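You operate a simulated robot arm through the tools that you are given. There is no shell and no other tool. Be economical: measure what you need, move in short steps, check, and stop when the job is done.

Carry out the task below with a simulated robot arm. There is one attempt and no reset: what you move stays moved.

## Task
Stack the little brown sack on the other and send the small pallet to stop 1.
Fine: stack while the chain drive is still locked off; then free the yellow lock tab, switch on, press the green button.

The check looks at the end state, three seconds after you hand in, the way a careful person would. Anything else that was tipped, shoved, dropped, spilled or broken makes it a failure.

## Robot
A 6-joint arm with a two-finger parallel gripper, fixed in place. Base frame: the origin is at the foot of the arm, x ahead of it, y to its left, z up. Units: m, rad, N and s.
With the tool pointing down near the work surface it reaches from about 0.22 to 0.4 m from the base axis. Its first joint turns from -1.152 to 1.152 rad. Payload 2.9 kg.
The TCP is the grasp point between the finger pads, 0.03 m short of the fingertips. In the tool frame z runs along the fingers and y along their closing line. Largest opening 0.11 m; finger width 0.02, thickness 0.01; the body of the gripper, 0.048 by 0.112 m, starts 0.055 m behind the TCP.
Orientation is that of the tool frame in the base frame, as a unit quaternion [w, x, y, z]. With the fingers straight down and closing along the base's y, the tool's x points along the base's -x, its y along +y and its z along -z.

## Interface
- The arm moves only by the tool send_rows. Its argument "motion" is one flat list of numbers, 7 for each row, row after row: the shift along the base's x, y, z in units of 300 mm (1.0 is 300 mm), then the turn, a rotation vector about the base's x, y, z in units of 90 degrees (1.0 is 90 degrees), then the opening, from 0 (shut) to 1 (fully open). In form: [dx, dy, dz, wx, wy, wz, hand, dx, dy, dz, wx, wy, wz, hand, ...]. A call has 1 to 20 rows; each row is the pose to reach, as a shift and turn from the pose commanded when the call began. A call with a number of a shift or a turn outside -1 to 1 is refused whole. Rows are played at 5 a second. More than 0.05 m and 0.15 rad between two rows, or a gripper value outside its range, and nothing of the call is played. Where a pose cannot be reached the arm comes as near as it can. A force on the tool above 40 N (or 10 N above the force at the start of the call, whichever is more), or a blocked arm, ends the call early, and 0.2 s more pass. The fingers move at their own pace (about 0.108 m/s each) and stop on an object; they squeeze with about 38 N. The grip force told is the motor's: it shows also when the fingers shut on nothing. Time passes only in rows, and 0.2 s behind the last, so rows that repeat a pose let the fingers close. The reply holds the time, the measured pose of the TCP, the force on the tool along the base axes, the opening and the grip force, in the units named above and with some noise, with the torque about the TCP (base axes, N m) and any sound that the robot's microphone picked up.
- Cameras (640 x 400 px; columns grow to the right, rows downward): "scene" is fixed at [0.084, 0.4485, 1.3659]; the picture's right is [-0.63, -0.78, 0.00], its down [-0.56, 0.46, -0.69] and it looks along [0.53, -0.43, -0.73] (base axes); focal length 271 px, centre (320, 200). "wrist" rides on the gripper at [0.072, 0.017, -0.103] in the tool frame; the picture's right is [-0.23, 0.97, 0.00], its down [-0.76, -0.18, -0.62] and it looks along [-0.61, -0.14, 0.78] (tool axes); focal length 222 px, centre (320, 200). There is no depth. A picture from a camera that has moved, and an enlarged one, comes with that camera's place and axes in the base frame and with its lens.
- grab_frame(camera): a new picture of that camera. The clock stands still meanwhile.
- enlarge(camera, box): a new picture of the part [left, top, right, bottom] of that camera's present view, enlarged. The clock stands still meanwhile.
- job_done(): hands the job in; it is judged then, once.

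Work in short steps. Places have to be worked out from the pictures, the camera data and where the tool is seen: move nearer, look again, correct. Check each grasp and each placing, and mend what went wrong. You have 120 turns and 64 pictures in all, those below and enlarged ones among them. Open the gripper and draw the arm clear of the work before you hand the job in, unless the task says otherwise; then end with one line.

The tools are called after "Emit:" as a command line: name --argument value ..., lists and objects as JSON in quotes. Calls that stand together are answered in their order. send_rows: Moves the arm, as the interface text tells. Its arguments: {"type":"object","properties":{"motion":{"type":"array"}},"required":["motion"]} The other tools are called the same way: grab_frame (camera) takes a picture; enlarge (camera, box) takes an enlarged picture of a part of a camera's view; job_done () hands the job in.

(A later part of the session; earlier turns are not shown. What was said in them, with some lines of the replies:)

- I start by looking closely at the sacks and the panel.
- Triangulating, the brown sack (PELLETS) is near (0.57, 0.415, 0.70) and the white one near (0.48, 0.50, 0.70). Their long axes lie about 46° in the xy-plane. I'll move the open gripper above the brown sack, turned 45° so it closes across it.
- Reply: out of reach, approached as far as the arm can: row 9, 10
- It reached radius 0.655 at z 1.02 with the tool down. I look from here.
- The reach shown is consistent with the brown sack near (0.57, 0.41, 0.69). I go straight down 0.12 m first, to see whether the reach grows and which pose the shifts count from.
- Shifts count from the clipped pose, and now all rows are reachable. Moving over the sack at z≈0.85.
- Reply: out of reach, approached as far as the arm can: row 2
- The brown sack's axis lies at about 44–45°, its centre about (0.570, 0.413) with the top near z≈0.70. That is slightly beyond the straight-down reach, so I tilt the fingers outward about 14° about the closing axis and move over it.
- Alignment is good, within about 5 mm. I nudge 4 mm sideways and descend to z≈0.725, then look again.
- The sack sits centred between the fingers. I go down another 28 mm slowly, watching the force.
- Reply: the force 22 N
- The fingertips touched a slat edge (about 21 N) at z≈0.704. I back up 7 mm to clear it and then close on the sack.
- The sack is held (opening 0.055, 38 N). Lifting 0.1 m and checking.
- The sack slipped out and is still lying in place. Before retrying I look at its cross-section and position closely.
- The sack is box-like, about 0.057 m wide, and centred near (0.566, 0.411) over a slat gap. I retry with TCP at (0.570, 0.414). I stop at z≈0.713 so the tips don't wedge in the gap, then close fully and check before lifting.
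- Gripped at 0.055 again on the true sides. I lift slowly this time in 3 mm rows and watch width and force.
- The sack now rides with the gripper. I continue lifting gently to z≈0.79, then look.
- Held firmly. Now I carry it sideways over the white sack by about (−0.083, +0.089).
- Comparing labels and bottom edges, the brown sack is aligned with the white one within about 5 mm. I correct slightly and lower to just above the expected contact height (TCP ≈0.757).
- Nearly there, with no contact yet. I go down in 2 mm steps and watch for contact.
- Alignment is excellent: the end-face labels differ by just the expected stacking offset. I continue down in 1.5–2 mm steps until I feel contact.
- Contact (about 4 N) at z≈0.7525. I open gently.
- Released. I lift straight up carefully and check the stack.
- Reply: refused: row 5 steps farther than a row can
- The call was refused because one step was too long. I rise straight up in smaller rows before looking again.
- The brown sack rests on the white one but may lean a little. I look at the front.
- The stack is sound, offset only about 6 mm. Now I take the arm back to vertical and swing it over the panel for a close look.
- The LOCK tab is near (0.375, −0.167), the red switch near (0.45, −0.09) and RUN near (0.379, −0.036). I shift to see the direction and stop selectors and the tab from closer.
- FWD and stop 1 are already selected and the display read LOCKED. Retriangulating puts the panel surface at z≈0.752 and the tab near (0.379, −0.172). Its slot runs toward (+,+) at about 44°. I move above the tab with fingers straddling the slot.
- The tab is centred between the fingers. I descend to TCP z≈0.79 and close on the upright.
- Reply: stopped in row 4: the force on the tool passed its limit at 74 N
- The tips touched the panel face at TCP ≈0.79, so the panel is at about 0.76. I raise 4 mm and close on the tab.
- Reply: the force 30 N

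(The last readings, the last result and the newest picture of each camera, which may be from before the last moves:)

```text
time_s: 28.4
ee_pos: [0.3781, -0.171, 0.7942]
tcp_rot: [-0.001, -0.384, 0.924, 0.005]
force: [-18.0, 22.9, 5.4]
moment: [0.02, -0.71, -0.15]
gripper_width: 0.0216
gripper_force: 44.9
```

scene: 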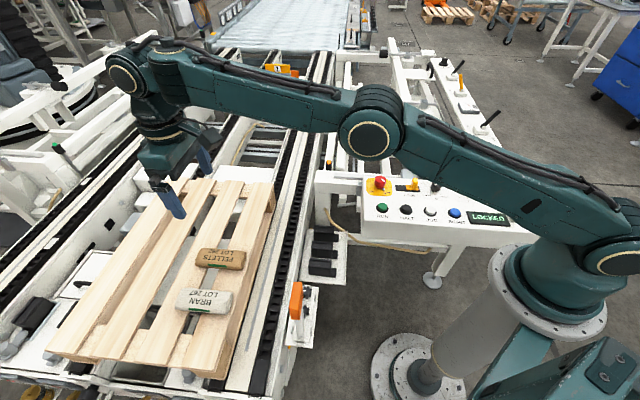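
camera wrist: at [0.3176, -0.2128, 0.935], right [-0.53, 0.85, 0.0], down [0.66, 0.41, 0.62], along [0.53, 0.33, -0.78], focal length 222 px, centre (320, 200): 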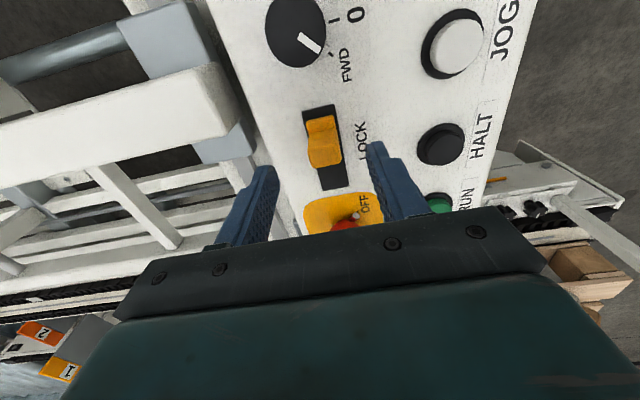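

The tab is gripped (0.0216) slightly off-centre, with a side load of about 29 N. I relax that by shifting 4 mm toward (−,+).

Emit:
send_rows --motion '[-0.005, 0.005, 0, 0, 0, 0, 0.1, -0.01, 0.01, 0, 0, 0, 0, 0.1, -0.012, 0.013, 0, 0, 0, 0, 0.1]'

```text
time_s: 29.2
ee_pos: [0.3778, -0.1703, 0.7947]
tcp_rot: [0.0, -0.382, 0.924, -0.002]
force: [-6.0, 4.2, 0.1]
moment: [0.25, 0.48, 0.06]
gripper_width: 0.0215
gripper_force: 44.9
```

The side load has dropped to about 7 N. Now I slide the tab along (+,+) in small rows.

Emit:
send_rows --motion '[0.015, 0.015, 0, 0, 0, 0, 0.1, 0.03, 0.03, 0, 0, 0, 0, 0.1, 0.045, 0.045, 0, 0, 0, 0, 0.1, 0.06, 0.06, 0, 0, 0, 0, 0.1, 0.075, 0.074, 0, 0, 0, 0, 0.1]'

Emit:
enlarge --camera "scene" --box '[365, 150, 525, 250]'

```text
time_s: 30.4
ee_pos: [0.3981, -0.1503, 0.7951]
tcp_rot: [-0.002, -0.38, 0.925, -0.002]
force: [-18.4, -20.6, -2.2]
moment: [0.73, 0.11, 0.29]
gripper_width: 0.0213
gripper_force: 45.1
```

```text
4.00 times, centred on (445, 200) of scene
camera zoom: at [0.0837, 0.4481, 1.3661], right [-0.63, -0.78, 0.0], down [-0.56, 0.46, -0.69], along [0.53, -0.43, -0.73], focal length 1083 px, centre (-180, 200)
```

zoom: 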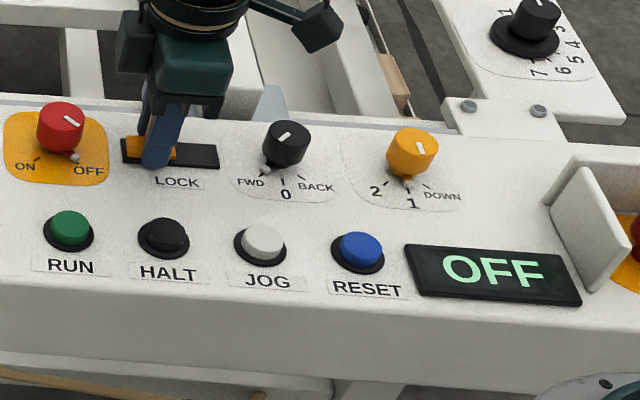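

The display changed from LOCKED to OFF, so the tab is at its end stop. I relax, open and rise.

Emit:
send_rows --motion '[-0.006, -0.006, 0, 0, 0, 0, 0.1, -0.006, -0.006, 0, 0, 0, 0, 0.3, -0.006, -0.006, 0, 0, 0, 0, 0.45, -0.006, -0.006, 0.04, 0, 0, 0, 0.45, -0.006, -0.006, 0.15, 0, 0, 0, 0.6, -0.006, -0.006, 0.3, 0, 0, 0, 0.6]'

Emit:
grab_frame --camera "wrist"

Emit:
enlarge --camera "scene" --box '[360, 165, 424, 205]'

```text
time_s: 31.8
ee_pos: [0.3965, -0.1516, 0.8846]
tcp_rot: [0.001, -0.383, 0.924, 0.0]
force: [0.3, 0.3, -0.9]
moment: [0.0, 0.0, 0.01]
gripper_width: 0.0661
gripper_force: 0.1
```

```text
19 pictures are left
camera wrist: at [0.3339, -0.1918, 0.9867], right [-0.53, 0.85, 0.0], down [0.66, 0.41, 0.62], along [0.53, 0.33, -0.78], focal length 222 px, centre (320, 200)
```

wrist: 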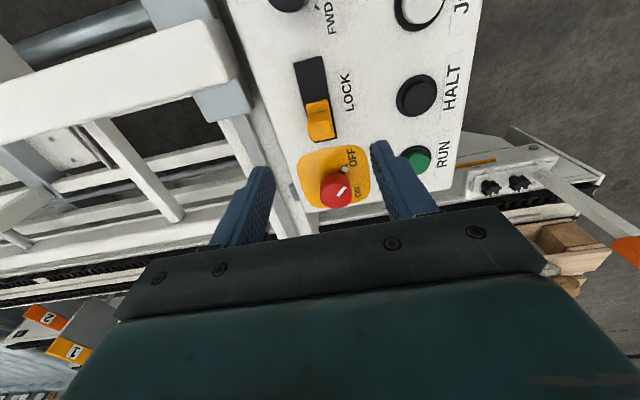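

```text
10.00 times, centred on (392, 185) of scene
camera zoom: at [0.084, 0.4486, 1.3659], right [-0.63, -0.78, 0.0], down [-0.56, 0.46, -0.69], along [0.53, -0.43, -0.73], focal length 2707 px, centre (-400, 350)
```

zoom: 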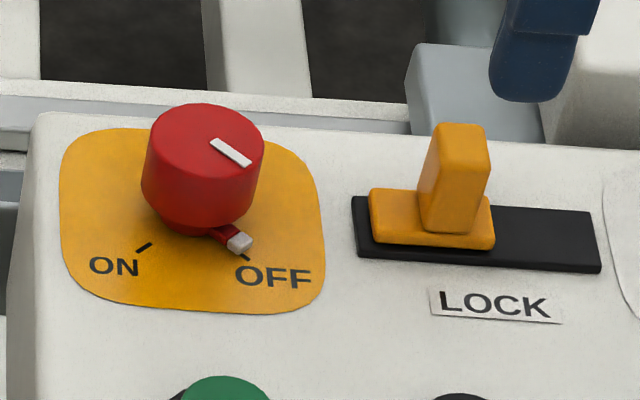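

The tab is across and the red switch points at OFF. Its axis is about (0.449, −0.095), with body z 0.775–0.80 and ON 90° clockwise from OFF. I move above it, still open, to check.

Emit:
send_rows --motion '[0.09, 0.095, 0, 0, 0, 0, 0.65, 0.175, 0.185, 0, 0, 0, 0, 0.65, 0.175, 0.185, -0.12, 0, 0, 0, 0.65]'

Emit:
grab_frame --camera "wrist"

Emit:
enlarge --camera "scene" --box '[340, 150, 436, 210]'

```text
time_s: 32.6
ee_pos: [0.4482, -0.0934, 0.8488]
tcp_rot: [0.001, -0.382, 0.924, 0.0]
force: [-0.4, -0.4, 0.2]
moment: [0.01, 0.06, 0.01]
gripper_width: 0.0716
gripper_force: 0.1
```

```text
17 pictures are left
camera wrist: at [0.3859, -0.1326, 0.9512], right [-0.53, 0.85, 0.0], down [0.66, 0.41, 0.63], along [0.53, 0.33, -0.78], focal length 222 px, centre (320, 200)
```

wrist: 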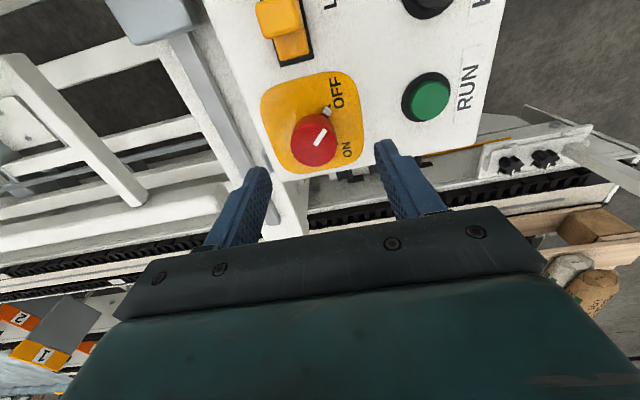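

```text
6.67 times, centred on (388, 180) of scene
camera zoom: at [0.084, 0.4486, 1.3659], right [-0.63, -0.78, 0.0], down [-0.56, 0.46, -0.69], along [0.53, -0.43, -0.73], focal length 1805 px, centre (-133, 333)
```

zoom: 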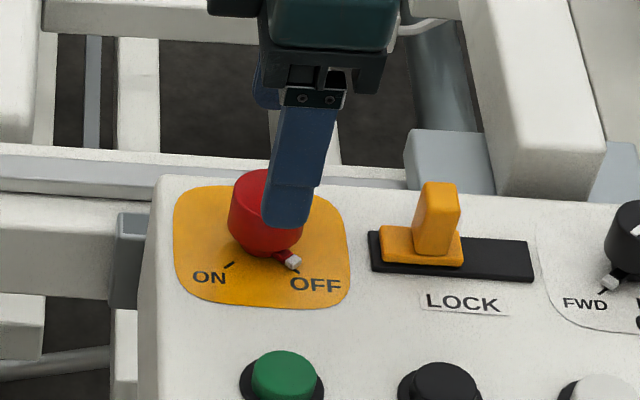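

The knob is about 5 mm to the (+,−) side, so I correct, descend to TCP z≈0.808 and close on it.

Emit:
send_rows --motion '[0.003, -0.015, -0.04, 0, 0, 0, 0.65, 0.003, -0.015, -0.09, 0, 0, 0, 0.65, 0.003, -0.015, -0.135, 0, 0, 0, 0.65, 0.003, -0.015, -0.135, 0, 0, 0, 0.45, 0.003, -0.015, -0.135, 0, 0, 0, 0.32, 0.003, -0.015, -0.135, 0, 0, 0, 0.25, 0.003, -0.015, -0.135, 0, 0, 0, 0.25]'

```text
time_s: 34.2
ee_pos: [0.4509, -0.0958, 0.8057]
tcp_rot: [0.003, -0.382, 0.924, -0.001]
force: [7.8, -5.2, -5.4]
moment: [-0.2, -0.04, -0.01]
gripper_width: 0.0351
gripper_force: 45.2
```

The knob is gripped at 0.035. Now I turn it 90° clockwise (negative about z) in small rows.

Emit:
send_rows --motion '[0.004, -0.003, 0, 0, 0, -0.09, 0.25, 0.004, -0.003, 0, 0, 0, -0.18, 0.25, 0.004, -0.003, 0, 0, 0, -0.27, 0.25, 0.004, -0.003, 0, 0, 0, -0.36, 0.25, 0.004, -0.003, 0, 0, 0, -0.45, 0.25, 0.004, -0.003, 0, 0, 0, -0.54, 0.25, 0.004, -0.003, 0, 0, 0, -0.63, 0.25, 0.004, -0.003, 0, 0, 0, -0.72, 0.25, 0.004, -0.003, 0, 0, 0, -0.81, 0.25, 0.004, -0.003, 0, 0, 0, -0.9, 0.25, 0.004, -0.003, 0, 0, 0, -0.98, 0.25]'

Emit:
enlarge --camera "scene" --box '[350, 150, 510, 250]'

```text
time_s: 36.6
ee_pos: [0.4517, -0.0984, 0.8065]
tcp_rot: [-0.003, 0.369, 0.929, -0.001]
force: [-8.7, 15.2, -23.9]
moment: [-0.2, -0.59, -0.04]
gripper_width: 0.0348
gripper_force: 44.7
```

```text
4.00 times, centred on (430, 200) of scene
camera zoom: at [0.0841, 0.4488, 1.3658], right [-0.63, -0.78, 0.0], down [-0.56, 0.46, -0.69], along [0.53, -0.43, -0.73], focal length 1083 px, centre (-120, 200)
```

zoom: 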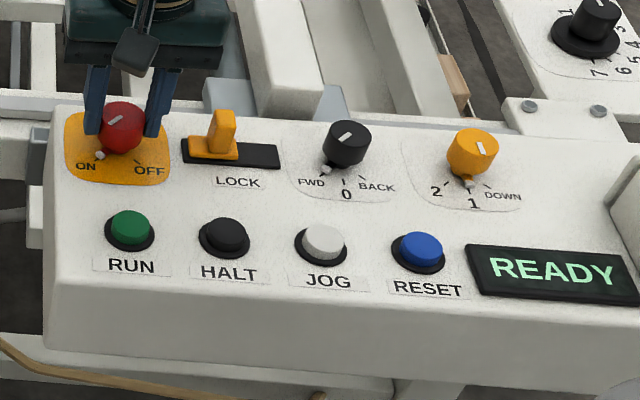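

The display shows READY and the switch is at ON. I release and rise, then look for the RUN button.

Emit:
send_rows --motion '[0, 0, 0, 0, 0, 0, 0.45, 0, 0, 0, 0, 0, 0, 0.55, 0, 0, 0.05, 0, 0, 0, 0.55, 0, 0, 0.15, 0, 0, 0, 0.5, -0.05, 0.02, 0.25, 0, 0, 0.09, 0.3, -0.12, 0.05, 0.27, 0, 0, 0.18, 0, -0.2, 0.1, 0.27, 0, 0, 0.27, 0, -0.24, 0.19, 0.27, 0, 0, 0.36, 0]'

Emit:
grab_frame --camera "wrist"

Emit:
enlarge --camera "scene" --box '[340, 170, 436, 230]'

```text
time_s: 38.4
ee_pos: [0.3807, -0.0409, 0.8882]
tcp_rot: [0.001, 0.094, 0.996, 0.0]
force: [0.0, -0.4, 0.2]
moment: [0.0, 0.01, 0.0]
gripper_width: 0.0002
gripper_force: 37.2
```

```text
14 pictures are left
camera wrist: at [0.3127, -0.011, 0.9915], right [0.4, 0.92, 0.0], down [0.71, -0.31, 0.62], along [0.57, -0.25, -0.78], focal length 222 px, centre (320, 200)
```

wrist: 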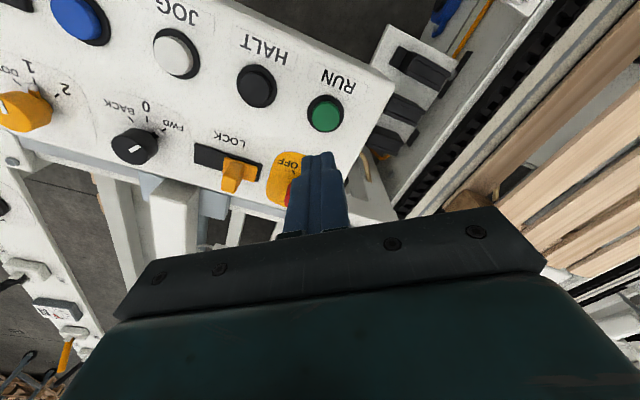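

```text
6.67 times, centred on (388, 200) of scene
camera zoom: at [0.084, 0.4485, 1.3659], right [-0.63, -0.78, 0.0], down [-0.56, 0.46, -0.69], along [0.53, -0.43, -0.73], focal length 1805 px, centre (-133, 200)
```

zoom: 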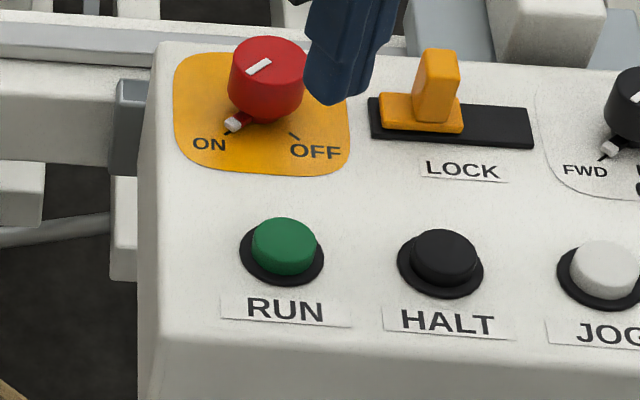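

RUN's top is at about (0.381, −0.034, 0.771). With the fingers shut I centre on it and press in small steps, then lift again.

Emit:
send_rows --motion '[0.001, 0.023, -0.1, 0, 0, 0, 0, 0.001, 0.023, -0.2, 0, 0, 0, 0, 0.001, 0.023, -0.265, 0, 0, 0, 0, 0.001, 0.023, -0.28, 0, 0, 0, 0, 0.001, 0.023, -0.29, 0, 0, 0, 0, 0.001, 0.023, -0.3, 0, 0, 0, 0, 0.001, 0.023, -0.308, 0, 0, 0, 0, 0.001, 0.023, -0.25, 0, 0, 0, 0]'

Emit:
grab_frame --camera "scene"

```text
time_s: 40.2
ee_pos: [0.3795, -0.0341, 0.8135]
tcp_rot: [0.001, 0.094, 0.996, -0.001]
force: [1.0, -0.6, -1.4]
moment: [-0.01, -0.02, 0.02]
gripper_width: 0.0
gripper_force: 38.2
heard: click
```

```text
12 pictures are left
```

scene: 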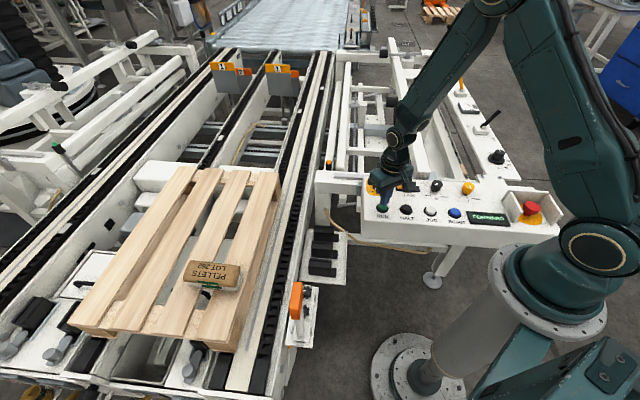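

A click was heard, the display reads FORWARD and the pallet is moving with the stack on it. I raise the arm and let time pass.

Emit:
send_rows --motion '[0, 0, 0.1, 0, 0, 0, 0, 0, 0, 0.2, 0, 0, 0, 0, -0.03, 0, 0.3, 0, 0, 0, 0, -0.06, 0, 0.4, 0, 0, 0, 0.2, -0.1, 0, 0.5, 0, 0, 0, 0.4, -0.1, 0, 0.5, 0, 0, 0, 0.5, -0.1, 0, 0.5, 0, 0, 0, 0.5, -0.1, 0, 0.5, 0, 0, 0, 0.5, -0.1, 0, 0.5, 0, 0, 0, 0.5]'

Emit:
grab_frame --camera "scene"

```text
time_s: 42.2
ee_pos: [0.3488, -0.0346, 0.9634]
tcp_rot: [0.001, 0.095, 0.996, -0.001]
force: [-0.8, 0.2, 0.2]
moment: [-0.02, 0.05, 0.0]
gripper_width: 0.055
gripper_force: 0.1
```

```text
11 pictures are left
```

scene: 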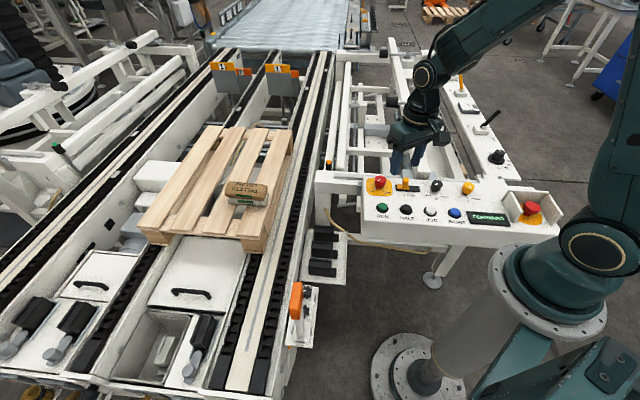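

The pallet is advancing steadily with the stack intact. I wait more.

Emit:
send_rows --motion '[0, 0, 0, 0, 0, 0, 0.5, 0, 0, 0, 0, 0, 0, 0.5, 0, 0, 0, 0, 0, 0, 0.5, 0, 0, 0, 0, 0, 0, 0.5, 0, 0, 0, 0, 0, 0, 0.5, 0, 0, 0, 0, 0, 0, 0.5, 0, 0, 0, 0, 0, 0, 0.5, 0, 0, 0, 0, 0, 0, 0.5, 0, 0, 0, 0, 0, 0, 0.5, 0, 0, 0, 0, 0, 0, 0.5, 0, 0, 0, 0, 0, 0, 0.5, 0, 0, 0, 0, 0, 0, 0.5, 0, 0, 0, 0, 0, 0, 0.5, 0, 0, 0, 0, 0, 0, 0.5, 0, 0, 0, 0, 0, 0, 0.5]'

Emit:
grab_frame --camera "scene"

```text
time_s: 45.4
ee_pos: [0.3495, -0.0349, 0.9633]
tcp_rot: [0.001, 0.094, 0.996, 0.001]
force: [0.6, -0.5, 0.3]
moment: [0.01, 0.03, 0.02]
gripper_width: 0.0552
gripper_force: 0.0
```

```text
10 pictures are left
```

scene: 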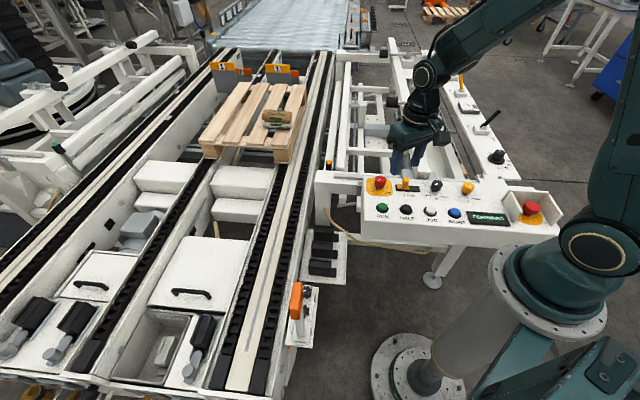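

The pallet has about reached stop 1. I give it more time and then check the pallet, stack and display.

Emit:
send_rows --motion '[0, 0, 0, 0, 0, 0, 0.5, 0, 0, 0, 0, 0, 0, 0.5, 0, 0, 0, 0, 0, 0, 0.5, 0, 0, 0, 0, 0, 0, 0.5, 0, 0, 0, 0, 0, 0, 0.5, 0, 0, 0, 0, 0, 0, 0.5, 0, 0, 0, 0, 0, 0, 0.5, 0, 0, 0, 0, 0, 0, 0.5, 0, 0, 0, 0, 0, 0, 0.5, 0, 0, 0, 0, 0, 0, 0.5]'

Emit:
enlarge --camera "scene" --box '[190, 50, 334, 170]'

Emit:
enlarge --camera "scene" --box '[350, 150, 560, 250]'

```text
time_s: 47.6
ee_pos: [0.3489, -0.0353, 0.961]
tcp_rot: [0.001, 0.094, 0.996, 0.0]
force: [0.6, 0.2, -0.6]
moment: [-0.02, 0.0, -0.01]
gripper_width: 0.0556
gripper_force: 0.0
```

```text
3.33 times, centred on (262, 110) of scene
camera zoom: at [0.084, 0.4485, 1.3659], right [-0.63, -0.78, 0.0], down [-0.56, 0.46, -0.69], along [0.53, -0.43, -0.73], focal length 902 px, centre (513, 500)
```

zoom: 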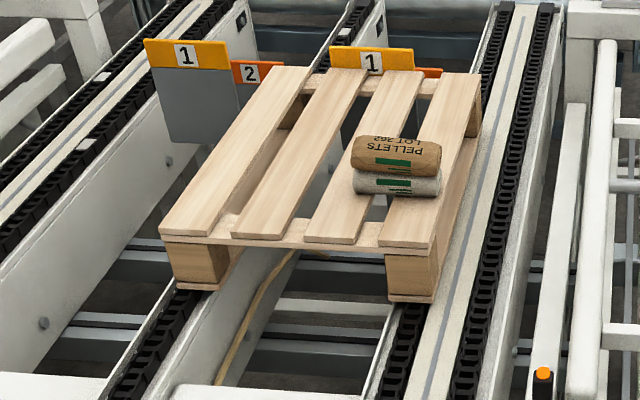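

```text
3.05 times, centred on (455, 200) of scene
camera zoom: at [0.084, 0.4485, 1.3659], right [-0.63, -0.78, 0.0], down [-0.56, 0.46, -0.69], along [0.53, -0.43, -0.73], focal length 825 px, centre (-91, 200)
```

zoom: 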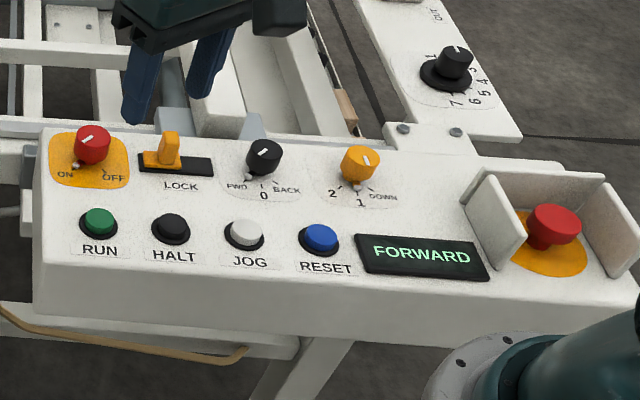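

The stack is intact and the pallet is at the stop 1 plates, with the chain still running forward. I wait a bit more and check the pallet is stationary.

Emit:
send_rows --motion '[0, 0, 0, 0, 0, 0, 0.5, 0, 0, 0, 0, 0, 0, 0.5, 0, 0, 0, 0, 0, 0, 0.5, 0, 0, 0, 0, 0, 0, 0.5, 0, 0, 0, 0, 0, 0, 0.5, 0, 0, 0, 0, 0, 0, 0.5, 0, 0, 0, 0, 0, 0, 0.5, 0, 0, 0, 0, 0, 0, 0.5, 0, 0, 0, 0, 0, 0, 0.5, 0, 0, 0, 0, 0, 0, 0.5, 0, 0, 0, 0, 0, 0, 0.5, 0, 0, 0, 0, 0, 0, 0.5, 0, 0, 0, 0, 0, 0, 0.5, 0, 0, 0, 0, 0, 0, 0.5, 0, 0, 0, 0, 0, 0, 0.5]'

Emit:
enlarge --camera "scene" --box '[190, 50, 334, 170]'

```text
time_s: 50.8
ee_pos: [0.3493, -0.0352, 0.9635]
tcp_rot: [0.001, 0.095, 0.996, 0.0]
force: [0.2, 1.0, -0.4]
moment: [-0.02, 0.0, -0.01]
gripper_width: 0.0552
gripper_force: 0.1
```

```text
3.33 times, centred on (262, 110) of scene
camera zoom: at [0.084, 0.4485, 1.3659], right [-0.63, -0.78, 0.0], down [-0.56, 0.46, -0.69], along [0.53, -0.43, -0.73], focal length 902 px, centre (513, 500)
```

zoom: 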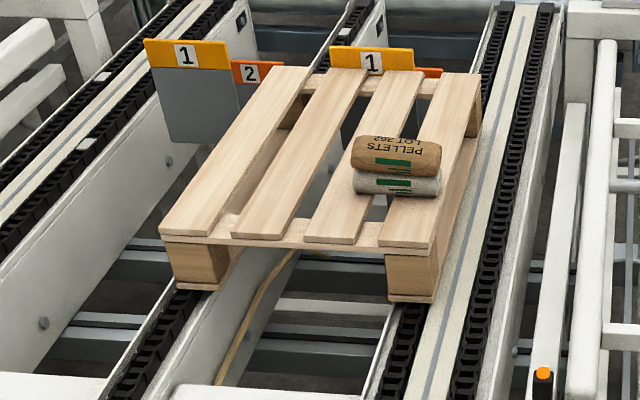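

The pallet rests against stop 1, unmoved for 3 s, with the stack intact, the arm clear and the gripper open. Handing in.

Emit:
job_done

```text
The job is handed in.
```

The brown sack is stacked on the white one, about 6 mm off centre, and the small pallet is resting against stop 1 with the drive still running forward.
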